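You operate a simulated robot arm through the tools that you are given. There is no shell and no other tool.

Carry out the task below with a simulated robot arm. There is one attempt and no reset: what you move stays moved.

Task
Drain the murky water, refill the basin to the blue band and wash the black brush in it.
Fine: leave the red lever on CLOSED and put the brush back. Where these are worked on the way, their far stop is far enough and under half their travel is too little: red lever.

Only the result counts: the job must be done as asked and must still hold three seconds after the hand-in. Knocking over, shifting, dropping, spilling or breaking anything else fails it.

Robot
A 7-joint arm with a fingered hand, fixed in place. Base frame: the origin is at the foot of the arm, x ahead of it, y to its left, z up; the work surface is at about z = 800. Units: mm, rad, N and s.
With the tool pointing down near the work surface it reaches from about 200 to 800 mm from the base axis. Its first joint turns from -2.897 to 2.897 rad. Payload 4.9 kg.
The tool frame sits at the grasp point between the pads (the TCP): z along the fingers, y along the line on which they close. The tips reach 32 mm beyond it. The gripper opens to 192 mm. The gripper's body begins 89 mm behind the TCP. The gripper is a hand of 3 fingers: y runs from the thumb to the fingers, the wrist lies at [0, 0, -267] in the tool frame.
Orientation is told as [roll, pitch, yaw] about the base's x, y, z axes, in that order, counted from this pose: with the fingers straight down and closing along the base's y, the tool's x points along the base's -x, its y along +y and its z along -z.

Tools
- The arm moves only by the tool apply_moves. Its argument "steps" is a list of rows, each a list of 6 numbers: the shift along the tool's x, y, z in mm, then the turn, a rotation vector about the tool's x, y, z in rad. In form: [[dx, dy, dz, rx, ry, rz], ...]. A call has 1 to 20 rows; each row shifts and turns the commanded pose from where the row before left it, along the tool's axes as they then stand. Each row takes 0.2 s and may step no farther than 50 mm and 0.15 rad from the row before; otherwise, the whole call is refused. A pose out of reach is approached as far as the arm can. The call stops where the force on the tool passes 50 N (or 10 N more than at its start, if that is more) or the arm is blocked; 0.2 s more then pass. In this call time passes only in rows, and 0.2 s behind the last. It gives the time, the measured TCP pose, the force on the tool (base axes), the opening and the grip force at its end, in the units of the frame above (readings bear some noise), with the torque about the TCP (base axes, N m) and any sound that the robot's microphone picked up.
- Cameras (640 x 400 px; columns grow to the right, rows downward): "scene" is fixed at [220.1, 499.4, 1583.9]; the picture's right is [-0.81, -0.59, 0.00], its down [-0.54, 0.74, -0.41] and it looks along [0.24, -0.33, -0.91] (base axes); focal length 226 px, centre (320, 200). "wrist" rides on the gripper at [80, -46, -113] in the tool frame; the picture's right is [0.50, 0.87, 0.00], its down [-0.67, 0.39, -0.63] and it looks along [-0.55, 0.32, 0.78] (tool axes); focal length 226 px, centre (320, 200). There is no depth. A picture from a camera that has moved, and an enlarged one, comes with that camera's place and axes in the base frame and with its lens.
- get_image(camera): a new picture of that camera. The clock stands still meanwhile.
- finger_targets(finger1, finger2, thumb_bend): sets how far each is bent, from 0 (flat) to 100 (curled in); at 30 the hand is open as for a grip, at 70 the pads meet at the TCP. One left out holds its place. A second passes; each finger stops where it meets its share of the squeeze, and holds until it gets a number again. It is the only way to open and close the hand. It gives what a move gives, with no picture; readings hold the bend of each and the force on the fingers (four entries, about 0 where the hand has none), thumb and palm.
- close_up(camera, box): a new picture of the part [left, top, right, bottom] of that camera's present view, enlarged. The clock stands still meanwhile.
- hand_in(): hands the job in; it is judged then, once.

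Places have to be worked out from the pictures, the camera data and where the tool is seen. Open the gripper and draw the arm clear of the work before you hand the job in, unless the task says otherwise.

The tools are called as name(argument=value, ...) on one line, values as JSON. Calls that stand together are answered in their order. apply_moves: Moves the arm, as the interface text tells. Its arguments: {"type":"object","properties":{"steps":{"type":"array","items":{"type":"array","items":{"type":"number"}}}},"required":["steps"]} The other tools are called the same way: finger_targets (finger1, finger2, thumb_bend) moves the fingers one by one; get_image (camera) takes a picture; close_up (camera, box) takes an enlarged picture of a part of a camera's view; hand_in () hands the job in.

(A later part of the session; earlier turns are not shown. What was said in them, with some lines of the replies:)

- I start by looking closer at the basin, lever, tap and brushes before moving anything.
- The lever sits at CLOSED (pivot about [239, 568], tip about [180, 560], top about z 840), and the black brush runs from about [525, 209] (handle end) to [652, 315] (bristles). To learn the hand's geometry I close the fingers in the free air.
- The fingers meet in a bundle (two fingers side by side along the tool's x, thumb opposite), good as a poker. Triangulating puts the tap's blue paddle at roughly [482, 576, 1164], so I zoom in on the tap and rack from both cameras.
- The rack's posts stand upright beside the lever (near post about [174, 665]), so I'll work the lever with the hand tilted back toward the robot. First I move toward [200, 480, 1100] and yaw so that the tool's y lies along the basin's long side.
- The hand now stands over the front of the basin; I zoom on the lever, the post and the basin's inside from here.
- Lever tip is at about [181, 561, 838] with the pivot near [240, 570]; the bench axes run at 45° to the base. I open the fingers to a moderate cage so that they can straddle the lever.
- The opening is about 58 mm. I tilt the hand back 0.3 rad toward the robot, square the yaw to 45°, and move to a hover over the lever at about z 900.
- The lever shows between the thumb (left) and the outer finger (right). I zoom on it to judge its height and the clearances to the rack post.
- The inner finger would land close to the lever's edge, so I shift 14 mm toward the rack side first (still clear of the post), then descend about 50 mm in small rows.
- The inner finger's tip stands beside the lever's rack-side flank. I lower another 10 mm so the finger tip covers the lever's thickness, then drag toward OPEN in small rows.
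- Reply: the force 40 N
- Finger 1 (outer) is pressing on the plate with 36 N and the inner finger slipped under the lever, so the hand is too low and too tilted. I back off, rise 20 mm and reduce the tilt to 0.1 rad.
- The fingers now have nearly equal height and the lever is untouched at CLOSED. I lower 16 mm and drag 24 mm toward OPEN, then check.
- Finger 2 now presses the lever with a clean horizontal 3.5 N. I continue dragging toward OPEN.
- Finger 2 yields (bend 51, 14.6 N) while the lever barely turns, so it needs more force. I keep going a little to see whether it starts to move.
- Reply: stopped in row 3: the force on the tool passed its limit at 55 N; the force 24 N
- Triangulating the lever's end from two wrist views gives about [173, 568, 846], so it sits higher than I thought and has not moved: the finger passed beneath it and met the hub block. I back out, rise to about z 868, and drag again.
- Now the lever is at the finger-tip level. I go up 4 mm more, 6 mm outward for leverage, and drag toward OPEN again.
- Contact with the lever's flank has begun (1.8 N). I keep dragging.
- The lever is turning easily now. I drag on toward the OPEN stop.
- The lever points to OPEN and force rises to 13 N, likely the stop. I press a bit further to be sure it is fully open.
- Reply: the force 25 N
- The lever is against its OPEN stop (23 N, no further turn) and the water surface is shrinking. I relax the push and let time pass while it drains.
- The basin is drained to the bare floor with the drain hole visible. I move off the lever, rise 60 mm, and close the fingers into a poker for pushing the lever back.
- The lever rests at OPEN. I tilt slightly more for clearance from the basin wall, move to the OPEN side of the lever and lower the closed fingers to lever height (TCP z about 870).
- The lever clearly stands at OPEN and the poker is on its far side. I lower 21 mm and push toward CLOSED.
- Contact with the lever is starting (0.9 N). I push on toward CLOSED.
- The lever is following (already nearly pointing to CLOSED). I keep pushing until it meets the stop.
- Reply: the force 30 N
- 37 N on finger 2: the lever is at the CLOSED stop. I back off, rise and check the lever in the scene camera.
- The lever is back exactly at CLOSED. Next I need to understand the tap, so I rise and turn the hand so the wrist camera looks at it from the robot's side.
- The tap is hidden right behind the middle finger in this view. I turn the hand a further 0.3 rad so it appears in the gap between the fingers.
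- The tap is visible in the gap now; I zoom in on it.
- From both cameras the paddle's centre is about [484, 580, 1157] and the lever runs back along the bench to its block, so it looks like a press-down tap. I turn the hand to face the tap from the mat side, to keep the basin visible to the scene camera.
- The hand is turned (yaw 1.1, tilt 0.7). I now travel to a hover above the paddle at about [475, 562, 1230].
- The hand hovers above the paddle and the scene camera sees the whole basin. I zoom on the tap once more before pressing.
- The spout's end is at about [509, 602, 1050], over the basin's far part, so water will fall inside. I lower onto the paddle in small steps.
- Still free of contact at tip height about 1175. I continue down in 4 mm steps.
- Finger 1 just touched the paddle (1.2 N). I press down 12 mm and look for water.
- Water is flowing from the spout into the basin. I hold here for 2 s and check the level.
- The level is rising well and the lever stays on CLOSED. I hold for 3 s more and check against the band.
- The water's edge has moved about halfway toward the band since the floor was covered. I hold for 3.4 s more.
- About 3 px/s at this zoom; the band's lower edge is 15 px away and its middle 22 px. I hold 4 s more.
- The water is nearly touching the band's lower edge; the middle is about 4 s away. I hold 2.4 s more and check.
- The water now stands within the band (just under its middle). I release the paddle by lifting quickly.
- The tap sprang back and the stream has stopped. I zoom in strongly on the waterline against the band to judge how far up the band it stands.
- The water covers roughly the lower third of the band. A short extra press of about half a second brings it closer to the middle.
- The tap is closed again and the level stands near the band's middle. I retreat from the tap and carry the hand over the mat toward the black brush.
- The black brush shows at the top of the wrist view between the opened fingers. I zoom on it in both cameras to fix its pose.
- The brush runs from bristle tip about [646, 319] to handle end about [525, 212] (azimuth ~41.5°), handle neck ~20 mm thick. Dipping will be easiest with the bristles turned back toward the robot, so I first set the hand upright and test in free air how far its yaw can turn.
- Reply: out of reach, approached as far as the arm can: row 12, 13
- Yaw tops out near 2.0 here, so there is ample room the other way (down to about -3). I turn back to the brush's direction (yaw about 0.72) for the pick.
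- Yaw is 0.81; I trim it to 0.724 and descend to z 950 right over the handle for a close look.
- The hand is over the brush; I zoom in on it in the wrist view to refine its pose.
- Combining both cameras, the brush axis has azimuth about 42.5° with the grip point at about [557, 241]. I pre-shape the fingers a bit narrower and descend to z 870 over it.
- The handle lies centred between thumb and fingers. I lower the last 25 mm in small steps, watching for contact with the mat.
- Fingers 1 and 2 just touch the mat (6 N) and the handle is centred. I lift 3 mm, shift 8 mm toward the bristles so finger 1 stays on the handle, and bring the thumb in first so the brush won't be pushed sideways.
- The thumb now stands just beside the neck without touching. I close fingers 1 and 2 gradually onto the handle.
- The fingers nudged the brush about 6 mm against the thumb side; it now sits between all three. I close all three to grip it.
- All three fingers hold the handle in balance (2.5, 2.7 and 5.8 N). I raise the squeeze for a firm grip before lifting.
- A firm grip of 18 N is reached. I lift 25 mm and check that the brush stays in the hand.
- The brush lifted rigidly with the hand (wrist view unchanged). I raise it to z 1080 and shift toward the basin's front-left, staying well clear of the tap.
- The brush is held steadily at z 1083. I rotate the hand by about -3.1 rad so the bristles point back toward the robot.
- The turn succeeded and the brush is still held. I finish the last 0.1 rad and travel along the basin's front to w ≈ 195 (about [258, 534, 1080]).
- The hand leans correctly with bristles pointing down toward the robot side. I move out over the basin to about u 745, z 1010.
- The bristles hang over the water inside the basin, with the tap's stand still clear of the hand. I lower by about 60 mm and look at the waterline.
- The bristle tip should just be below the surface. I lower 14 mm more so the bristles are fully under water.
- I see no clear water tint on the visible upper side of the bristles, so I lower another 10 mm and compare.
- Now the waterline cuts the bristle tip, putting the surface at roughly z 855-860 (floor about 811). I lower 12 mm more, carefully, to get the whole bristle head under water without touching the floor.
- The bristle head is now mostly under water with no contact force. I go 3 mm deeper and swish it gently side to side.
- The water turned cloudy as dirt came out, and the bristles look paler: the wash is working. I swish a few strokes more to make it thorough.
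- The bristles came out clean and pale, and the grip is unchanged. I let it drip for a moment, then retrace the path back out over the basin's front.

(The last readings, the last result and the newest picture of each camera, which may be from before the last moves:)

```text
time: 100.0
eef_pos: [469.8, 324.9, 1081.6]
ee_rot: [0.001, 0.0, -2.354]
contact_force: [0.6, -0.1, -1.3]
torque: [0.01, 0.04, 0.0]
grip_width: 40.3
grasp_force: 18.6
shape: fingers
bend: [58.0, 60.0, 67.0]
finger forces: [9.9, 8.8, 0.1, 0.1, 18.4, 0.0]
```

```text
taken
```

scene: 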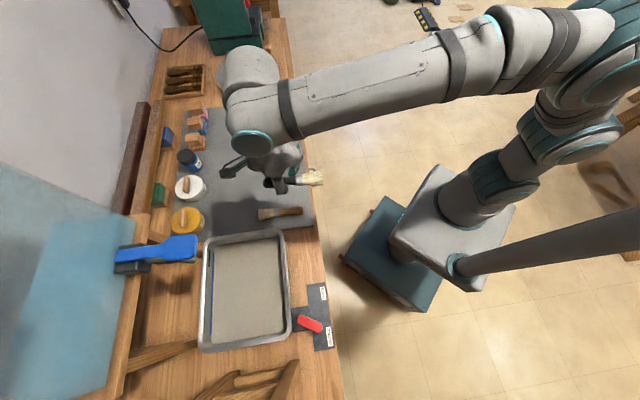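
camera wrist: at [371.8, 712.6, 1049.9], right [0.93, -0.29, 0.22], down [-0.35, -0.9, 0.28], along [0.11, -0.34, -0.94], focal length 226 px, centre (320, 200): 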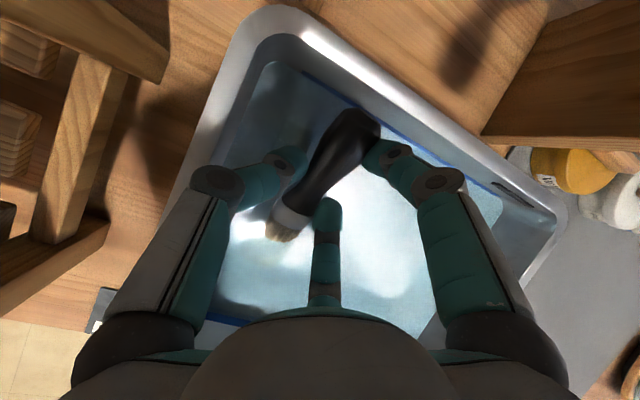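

The brush is back over the mat side and the lever still shows CLOSED. I rotate the hand back by +3.1 rad toward the original brush direction.

apply_moves(steps=[[0, 0, 0, 0, 0, -0.15], [0, 0, 0, 0, 0, -0.15], [0, 0, 0, 0, 0, -0.15], [0, 0, 0, 0, 0, -0.15], [0, 0, 0, 0, 0, -0.15], [0, 0, 0, 0, 0, -0.15], [0, 0, 0, 0, 0, -0.15], [0, 0, 0, 0, 0, -0.15], [0, 0, 0, 0, 0, -0.15], [0, 0, 0, 0, 0, -0.15], [0, 0, 0, 0, 0, -0.15], [0, 0, 0, 0, 0, -0.15], [0, 0, 0, 0, 0, -0.15], [0, 0, 0, 0, 0, -0.15], [0, 0, 0, 0, 0, -0.15], [0, 0, 0, 0, 0, -0.15], [0, 0, 0, 0, 0, -0.15], [0, 0, 0, 0, 0, -0.15], [0, 0, 0, 0, 0, -0.15], [0, 0, 0, 0, 0, -0.15]])

close_up(camera="wrist", box=[220, 80, 440, 300])

close_up(camera="scene", box=[180, 220, 350, 360])

```text
time: 104.2
eef_pos: [465.8, 324.5, 1081.5]
ee_rot: [-0.002, 0.001, 0.646]
contact_force: [0.1, 0.1, -0.2]
torque: [0.0, 0.01, -0.01]
grip_width: 40.4
grasp_force: 18.5
shape: fingers
bend: [58.0, 60.0, 67.0]
finger forces: [10.0, 9.0, 0.0, 0.0, 18.7, 0.0]
```

```text
1.82 times, centred on (330, 190) of wrist
camera zoom: at [429.6, 239.6, 1194.9], right [-0.92, 0.39, 0.0], down [0.3, 0.71, 0.63], along [0.25, 0.58, -0.78], focal length 411 px, centre (302, 218)
```

zoom: 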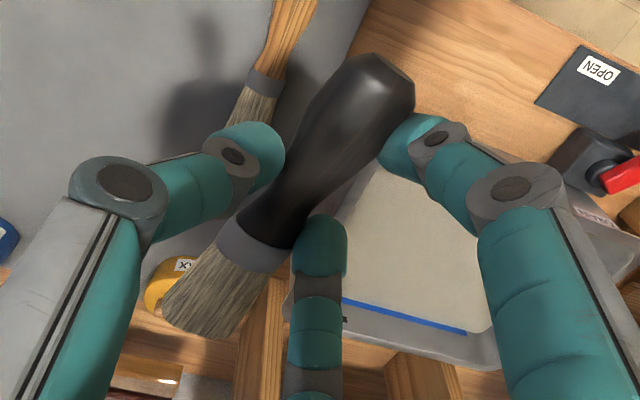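

```text
2.86 times, centred on (265, 290) of scene
camera zoom: at [220.1, 499.4, 1583.9], right [-0.81, -0.59, 0.0], down [-0.54, 0.74, -0.41], along [0.24, -0.33, -0.91], focal length 646 px, centre (477, -57)
```

zoom: 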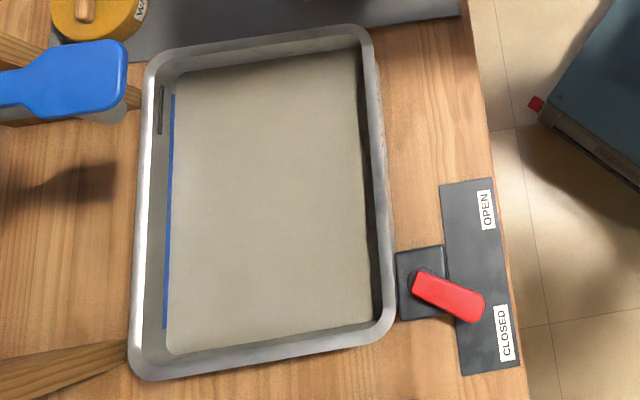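

The brush sits in the hand as before, the level still lies in the band, and the lever is CLOSED. From my before/after comparison the brush should go back with its ferrule at about [596, 278] and azimuth about 45°, so I set yaw 0.825 and move over TCP [565, 245].

apply_moves(steps=[[0, 0, 0, 0, 0, -0.1], [0, 0, 0, 0, 0, -0.079], [-3, -42.3, 0, 0, 0, 0], [-3, -42.3, 0, 0, 0, 0], [-3, -42.2, 0, 0, 0, 0], [0, 0, 45, 0, 0, 0], [0, 0, 45, 0, 0, 0], [0, 0, 45, 0, 0, 0], [0, 0, 45, 0, 0, 0]])

close_up(camera="scene", box=[240, 160, 320, 220])

get_image(camera="wrist")

```text
time: 106.2
eef_pos: [565.0, 244.1, 901.5]
ee_rot: [-0.002, -0.001, 0.824]
contact_force: [0.5, 0.8, -0.5]
torque: [-0.02, 0.07, 0.01]
grip_width: 40.2
grasp_force: 18.5
shape: fingers
bend: [58.0, 60.0, 67.0]
finger forces: [10.1, 8.9, 0.0, 0.0, 18.6, 0.1]
```

```text
6.67 times, centred on (280, 190) of scene
camera zoom: at [220.1, 499.4, 1583.9], right [-0.81, -0.59, 0.0], down [-0.54, 0.74, -0.41], along [0.24, -0.33, -0.91], focal length 1508 px, centre (587, 267)
```

zoom: 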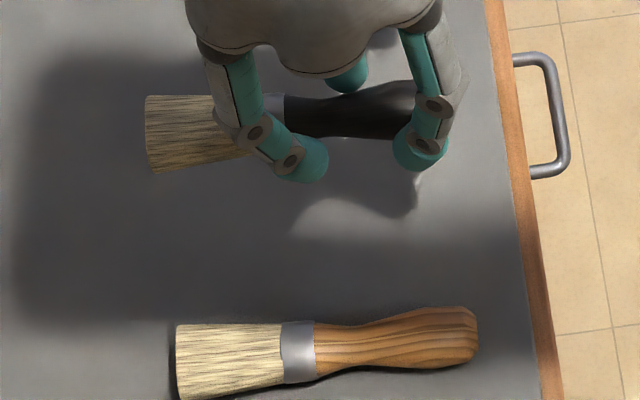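

```text
taken
camera wrist: at [544.5, 154.6, 1015.7], right [-0.97, 0.22, 0.0], down [0.17, 0.76, 0.63], along [0.14, 0.62, -0.78], focal length 226 px, centre (320, 200)
```

wrist: 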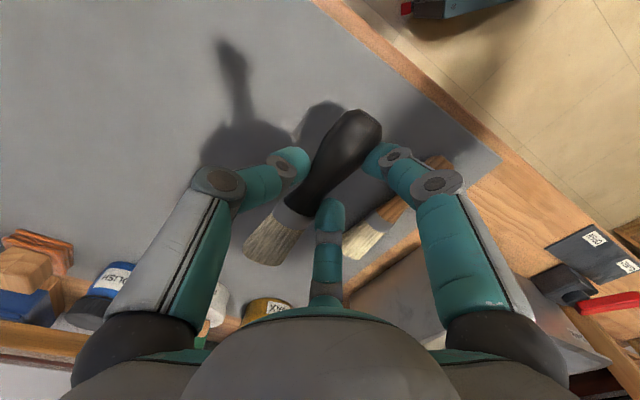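

The brush is over its place. I lower it to just above the mat and compare with the original picture.

apply_moves(steps=[[0, 0, 25, 0, 0, 0], [0, 0, 15, 0, 0, 0], [0, 0, 5, 0, 0, 0]])

close_up(camera="scene", box=[240, 160, 320, 220])

```text
time: 107.0
eef_pos: [565.8, 244.4, 857.5]
ee_rot: [-0.001, 0.001, 0.824]
contact_force: [0.0, 0.4, -0.6]
torque: [0.0, 0.01, 0.0]
grip_width: 40.1
grasp_force: 18.9
shape: fingers
bend: [58.0, 60.0, 67.0]
finger forces: [9.9, 9.1, 0.1, 0.0, 18.6, 0.0]
```

```text
6.67 times, centred on (280, 190) of scene
camera zoom: at [220.1, 499.4, 1583.9], right [-0.81, -0.59, 0.0], down [-0.54, 0.74, -0.41], along [0.24, -0.33, -0.91], focal length 1508 px, centre (587, 267)
```

zoom: 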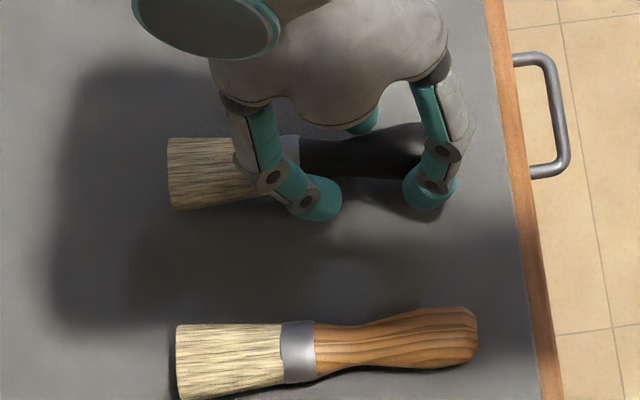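

Once lowered the last 7 mm the bristle tip will match its original image spot within a few pixels. I set it down gently.

apply_moves(steps=[[0, 0, 3, 0, 0, 0], [0, 0, 2, 0, 0, 0], [0, 0, 2, 0, 0, 0]])

close_up(camera="scene", box=[240, 160, 320, 220])

```text
time: 107.8
eef_pos: [564.6, 246.6, 849.8]
ee_rot: [-0.002, -0.002, 0.824]
contact_force: [-0.3, 0.9, -1.1]
torque: [0.0, 0.02, -0.01]
grip_width: 40.2
grasp_force: 18.9
shape: fingers
bend: [58.0, 60.0, 67.0]
finger forces: [10.0, 9.0, 0.0, 0.1, 18.6, 0.0]
```

```text
6.67 times, centred on (280, 190) of scene
camera zoom: at [220.1, 499.4, 1583.9], right [-0.81, -0.59, 0.0], down [-0.54, 0.74, -0.41], along [0.24, -0.33, -0.91], focal length 1508 px, centre (587, 267)
```

zoom: 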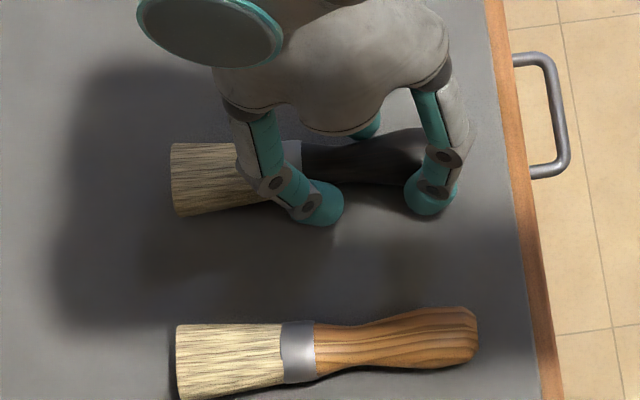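

Position matches the original almost exactly. I ease down a little more until the brush touches the mat.

apply_moves(steps=[[0, 0, 1.5, 0, 0, 0], [0, 0, 1, 0, 0, 0]])

```text
time: 108.4
eef_pos: [567.1, 245.8, 847.2]
ee_rot: [-0.001, -0.003, 0.824]
contact_force: [-2.3, -1.3, 8.6]
torque: [0.18, 0.18, 0.03]
grip_width: 40.1
grasp_force: 19.7
shape: fingers
bend: [58.0, 60.0, 67.0]
finger forces: [9.9, 10.6, 0.1, 0.0, 19.2, 0.0]
```

8.6 N of contact: the brush rests on the mat. I relax the grip in stages so the opening fingers don't push into the mat or the brush.

finger_targets(finger1=56, finger2=57, thumb_bend=64)

close_up(camera="scene", box=[240, 160, 320, 220])

```text
time: 109.4
eef_pos: [565.1, 245.4, 847.6]
ee_rot: [-0.002, 0.002, 0.823]
contact_force: [-0.5, 1.5, 7.0]
torque: [0.2, -0.05, -0.03]
grip_width: 44.9
grasp_force: 6.0
shape: fingers
bend: [57.0, 57.0, 63.0]
finger forces: [4.0, 5.3, 0.0, 0.1, 2.6, 0.0]
```

```text
6.67 times, centred on (280, 190) of scene
camera zoom: at [220.1, 499.4, 1583.9], right [-0.81, -0.59, 0.0], down [-0.54, 0.74, -0.41], along [0.24, -0.33, -0.91], focal length 1508 px, centre (587, 267)
```

zoom: 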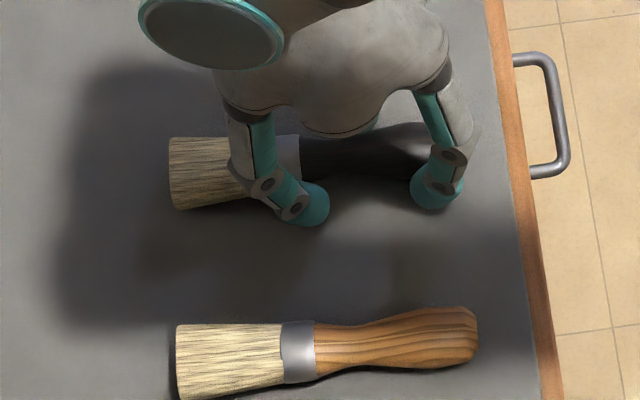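

The brush shifted about 3 mm toward the thumb while relaxing. I open fingers 1 and 2 first, raising slightly to keep the tips off the mat.

apply_moves(steps=[[0, 0, -2.5, 0, 0, 0]])

finger_targets(finger1=50, finger2=50)

close_up(camera="scene", box=[240, 160, 320, 220])

close_up(camera="wrist", box=[220, 80, 440, 300])

```text
time: 109.8
eef_pos: [564.0, 243.5, 848.4]
ee_rot: [-0.001, 0.001, 0.821]
contact_force: [-0.2, -0.5, 1.2]
torque: [0.02, 0.01, 0.0]
grip_width: 45.1
grasp_force: 3.3
shape: fingers
bend: [57.0, 57.0, 63.0]
finger forces: [1.9, 1.9, 0.0, 0.0, 2.9, 0.0]
```

```text
time: 110.8
eef_pos: [564.7, 245.0, 848.3]
ee_rot: [-0.001, 0.002, 0.824]
contact_force: [-0.4, -1.1, -0.9]
torque: [-0.02, 0.02, 0.06]
grip_width: 57.2
grasp_force: 0.5
shape: fingers
bend: [50.0, 50.0, 64.0]
finger forces: [0.1, 0.1, 0.0, 0.0, 0.2, 0.0]
```

```text
6.67 times, centred on (280, 190) of scene
camera zoom: at [220.1, 499.4, 1583.9], right [-0.81, -0.59, 0.0], down [-0.54, 0.74, -0.41], along [0.24, -0.33, -0.91], focal length 1508 px, centre (587, 267)
```

zoom: 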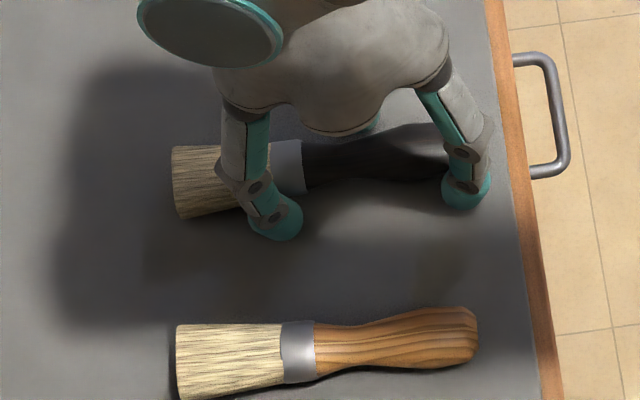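

```text
1.82 times, centred on (330, 190) of wrist
camera zoom: at [544.5, 154.7, 963.1], right [-0.97, 0.22, 0.0], down [0.17, 0.76, 0.63], along [0.14, 0.61, -0.78], focal length 411 px, centre (302, 218)
```

zoom: 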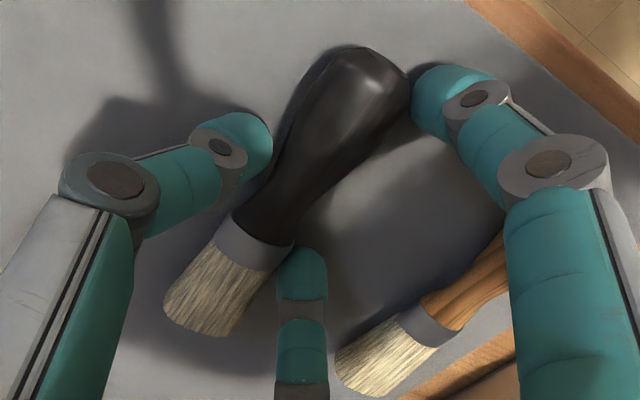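

The brush is back at its original spot within a couple of millimetres and the grip is released. I open the thumb and rise straight up.

apply_moves(steps=[[0, 0, -2, 0, 0, 0]])

finger_targets(finger1=48, finger2=48, thumb_bend=48)

apply_moves(steps=[[0, 0, -10, 0, 0, 0], [0, 0, -20, 0, 0, 0], [0, 0, -40, 0, 0, 0], [0, 0, -45, 0, 0, 0], [0, 0, -45, 0, 0, 0], [0, 0, -45, 0, 0, 0], [0, 0, -45, 0, 0, 0]])

get_image(camera="scene")

close_up(camera="scene", box=[240, 165, 320, 235])

```text
time: 111.2
eef_pos: [564.5, 244.7, 851.6]
ee_rot: [-0.001, 0.0, 0.823]
contact_force: [0.4, 0.5, -0.4]
torque: [-0.01, 0.02, -0.01]
grip_width: 57.5
grasp_force: 0.2
shape: fingers
bend: [50.0, 50.0, 64.0]
finger forces: [0.2, 0.1, 0.0, 0.1, 0.2, 0.0]
```

```text
time: 112.2
eef_pos: [564.7, 245.0, 851.5]
ee_rot: [-0.002, -0.001, 0.823]
contact_force: [0.3, 0.0, 0.3]
torque: [-0.03, 0.0, 0.03]
grip_width: 92.2
grasp_force: 0.1
shape: fingers
bend: [48.0, 48.0, 48.0]
finger forces: [0.1, 0.1, 0.0, 0.0, 0.1, 0.1]
```

```text
time: 113.8
eef_pos: [564.0, 243.9, 1096.9]
ee_rot: [0.0, 0.002, 0.824]
contact_force: [-0.3, 0.2, -1.3]
torque: [0.0, 0.0, 0.01]
grip_width: 92.4
grasp_force: 0.0
shape: fingers
bend: [48.0, 48.0, 48.0]
finger forces: [0.0, 0.0, 0.0, 0.0, 0.0, 0.0]
```

```text
taken
```

scene: 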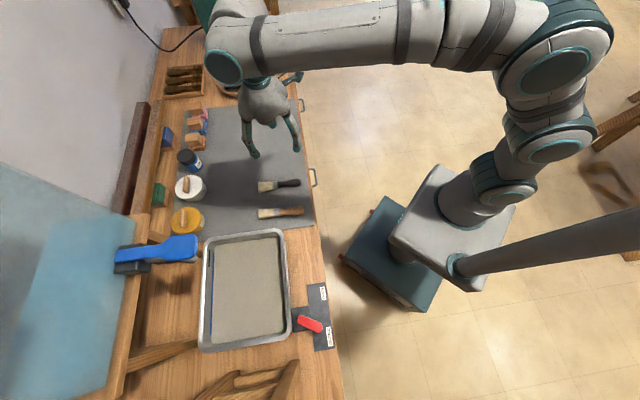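

```text
5.71 times, centred on (280, 200) of scene
camera zoom: at [220.1, 499.4, 1583.9], right [-0.81, -0.59, 0.0], down [-0.54, 0.74, -0.41], along [0.24, -0.33, -0.91], focal length 1292 px, centre (549, 200)
```

zoom: 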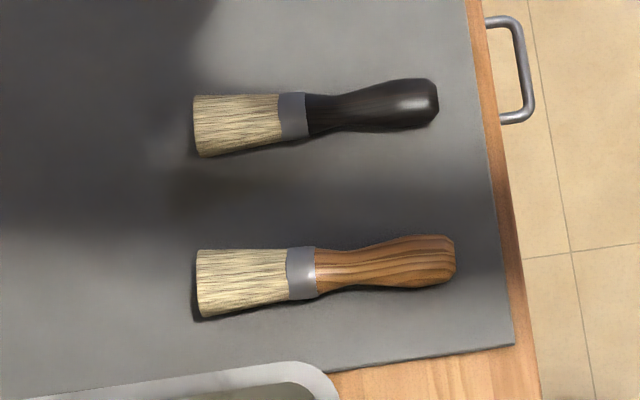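

The brush lies where it was (image coordinates match the original within ~3 px) and is clean. I check the waterline, lever and tap one last time.

close_up(camera="scene", box=[205, 290, 225, 340])

close_up(camera="scene", box=[100, 220, 350, 360])

```text
8.00 times, centred on (215, 315) of scene
camera zoom: at [220.1, 499.4, 1583.9], right [-0.81, -0.59, 0.0], down [-0.54, 0.74, -0.41], along [0.24, -0.33, -0.91], focal length 1809 px, centre (1160, -720)
```

zoom: 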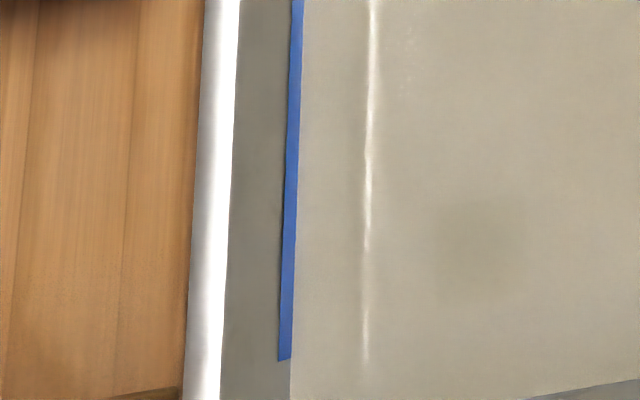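

```text
2.56 times, centred on (225, 290) of scene
camera zoom: at [220.1, 499.4, 1583.9], right [-0.81, -0.59, 0.0], down [-0.54, 0.74, -0.41], along [0.24, -0.33, -0.91], focal length 579 px, centre (563, -30)
```

zoom: 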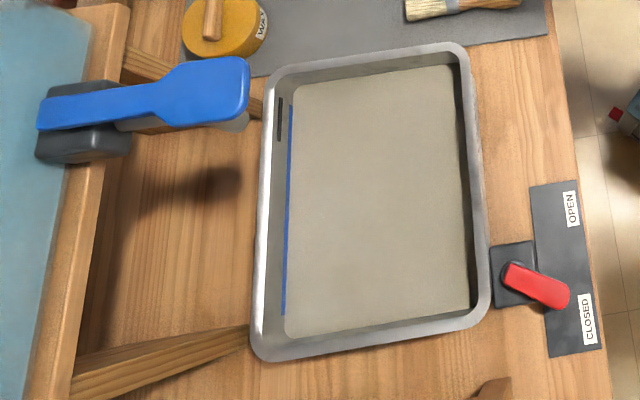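

Level is still within the band, the lever is on CLOSED, the tap is shut and nothing else has moved. I open the hand fully and draw the arm up and back before handing in.

finger_targets(finger1=30, finger2=30, thumb_bend=30)

apply_moves(steps=[[20, 0, -40, 0, 0, 0], [20, 0, -40, 0, 0, 0], [20, 0, -40, 0, 0, 0], [20, 0, -40, 0, 0, 0], [20, 0, -40, 0, 0, 0], [0, 0, 0, 0, 0, 0]])

get_image(camera="scene")

```text
time: 114.8
eef_pos: [564.9, 245.6, 1096.8]
ee_rot: [-0.002, 0.0, 0.825]
contact_force: [0.0, 0.2, 0.0]
torque: [-0.01, 0.01, 0.02]
grip_width: 167.7
grasp_force: 0.1
shape: fingers
bend: [30.0, 30.0, 30.0]
finger forces: [0.1, 0.0, 0.0, 0.0, 0.0, 0.1]
```

```text
time: 116.2
eef_pos: [495.9, 176.1, 1301.4]
ee_rot: [-0.002, 0.001, 0.824]
contact_force: [0.1, 1.1, 1.3]
torque: [0.03, -0.05, -0.01]
grip_width: 168.1
grasp_force: 0.0
shape: fingers
bend: [30.0, 30.0, 30.0]
finger forces: [0.0, 0.1, 0.1, 0.0, 0.1, 0.0]
```

```text
taken
```

scene: 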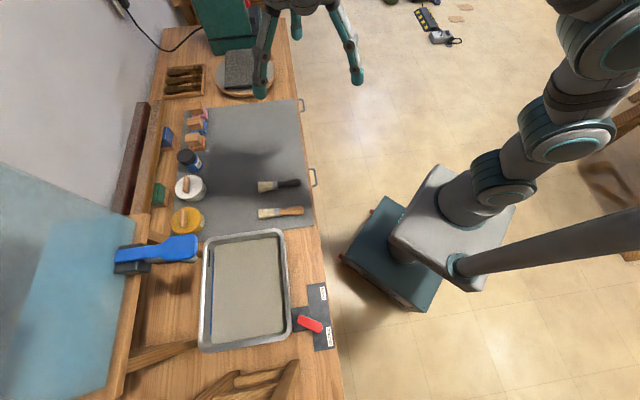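

The arm is clear with the hand open. The brush is washed and back in place, the basin is filled to the band and the lever is on CLOSED, so I hand the job in.

hand_in()

```text
The job is handed in.
```

The job is handed in; no verdict came back with it, so what follows is what the cameras and readings showed.

- **Drain:** I pushed the red lever to its OPEN stop until the bare basin floor showed. I then pushed it back to the CLOSED stop, and it was still there at hand-in.
- **Refill:** I pressed the blue tap paddle until the water stood near the middle of the blue band. The paddle sprang back, the stream stopped, and the level was still within the band in the last close-up.
- **Wash:** I swished the black brush's bristle head under water. The bristles came out pale and clean, and the fresh water turned cloudy from the dirt, so the basin now holds dirty wash water.
- **Brush put back:** it lies on the mat within about 3 mm of where it started.

On the first try at the lever the fingers were too low. They pressed the label plate with about 36 N, then hit the lever's hub at about 55 N. Neither the lever nor anything else moved, and I saw no spills.
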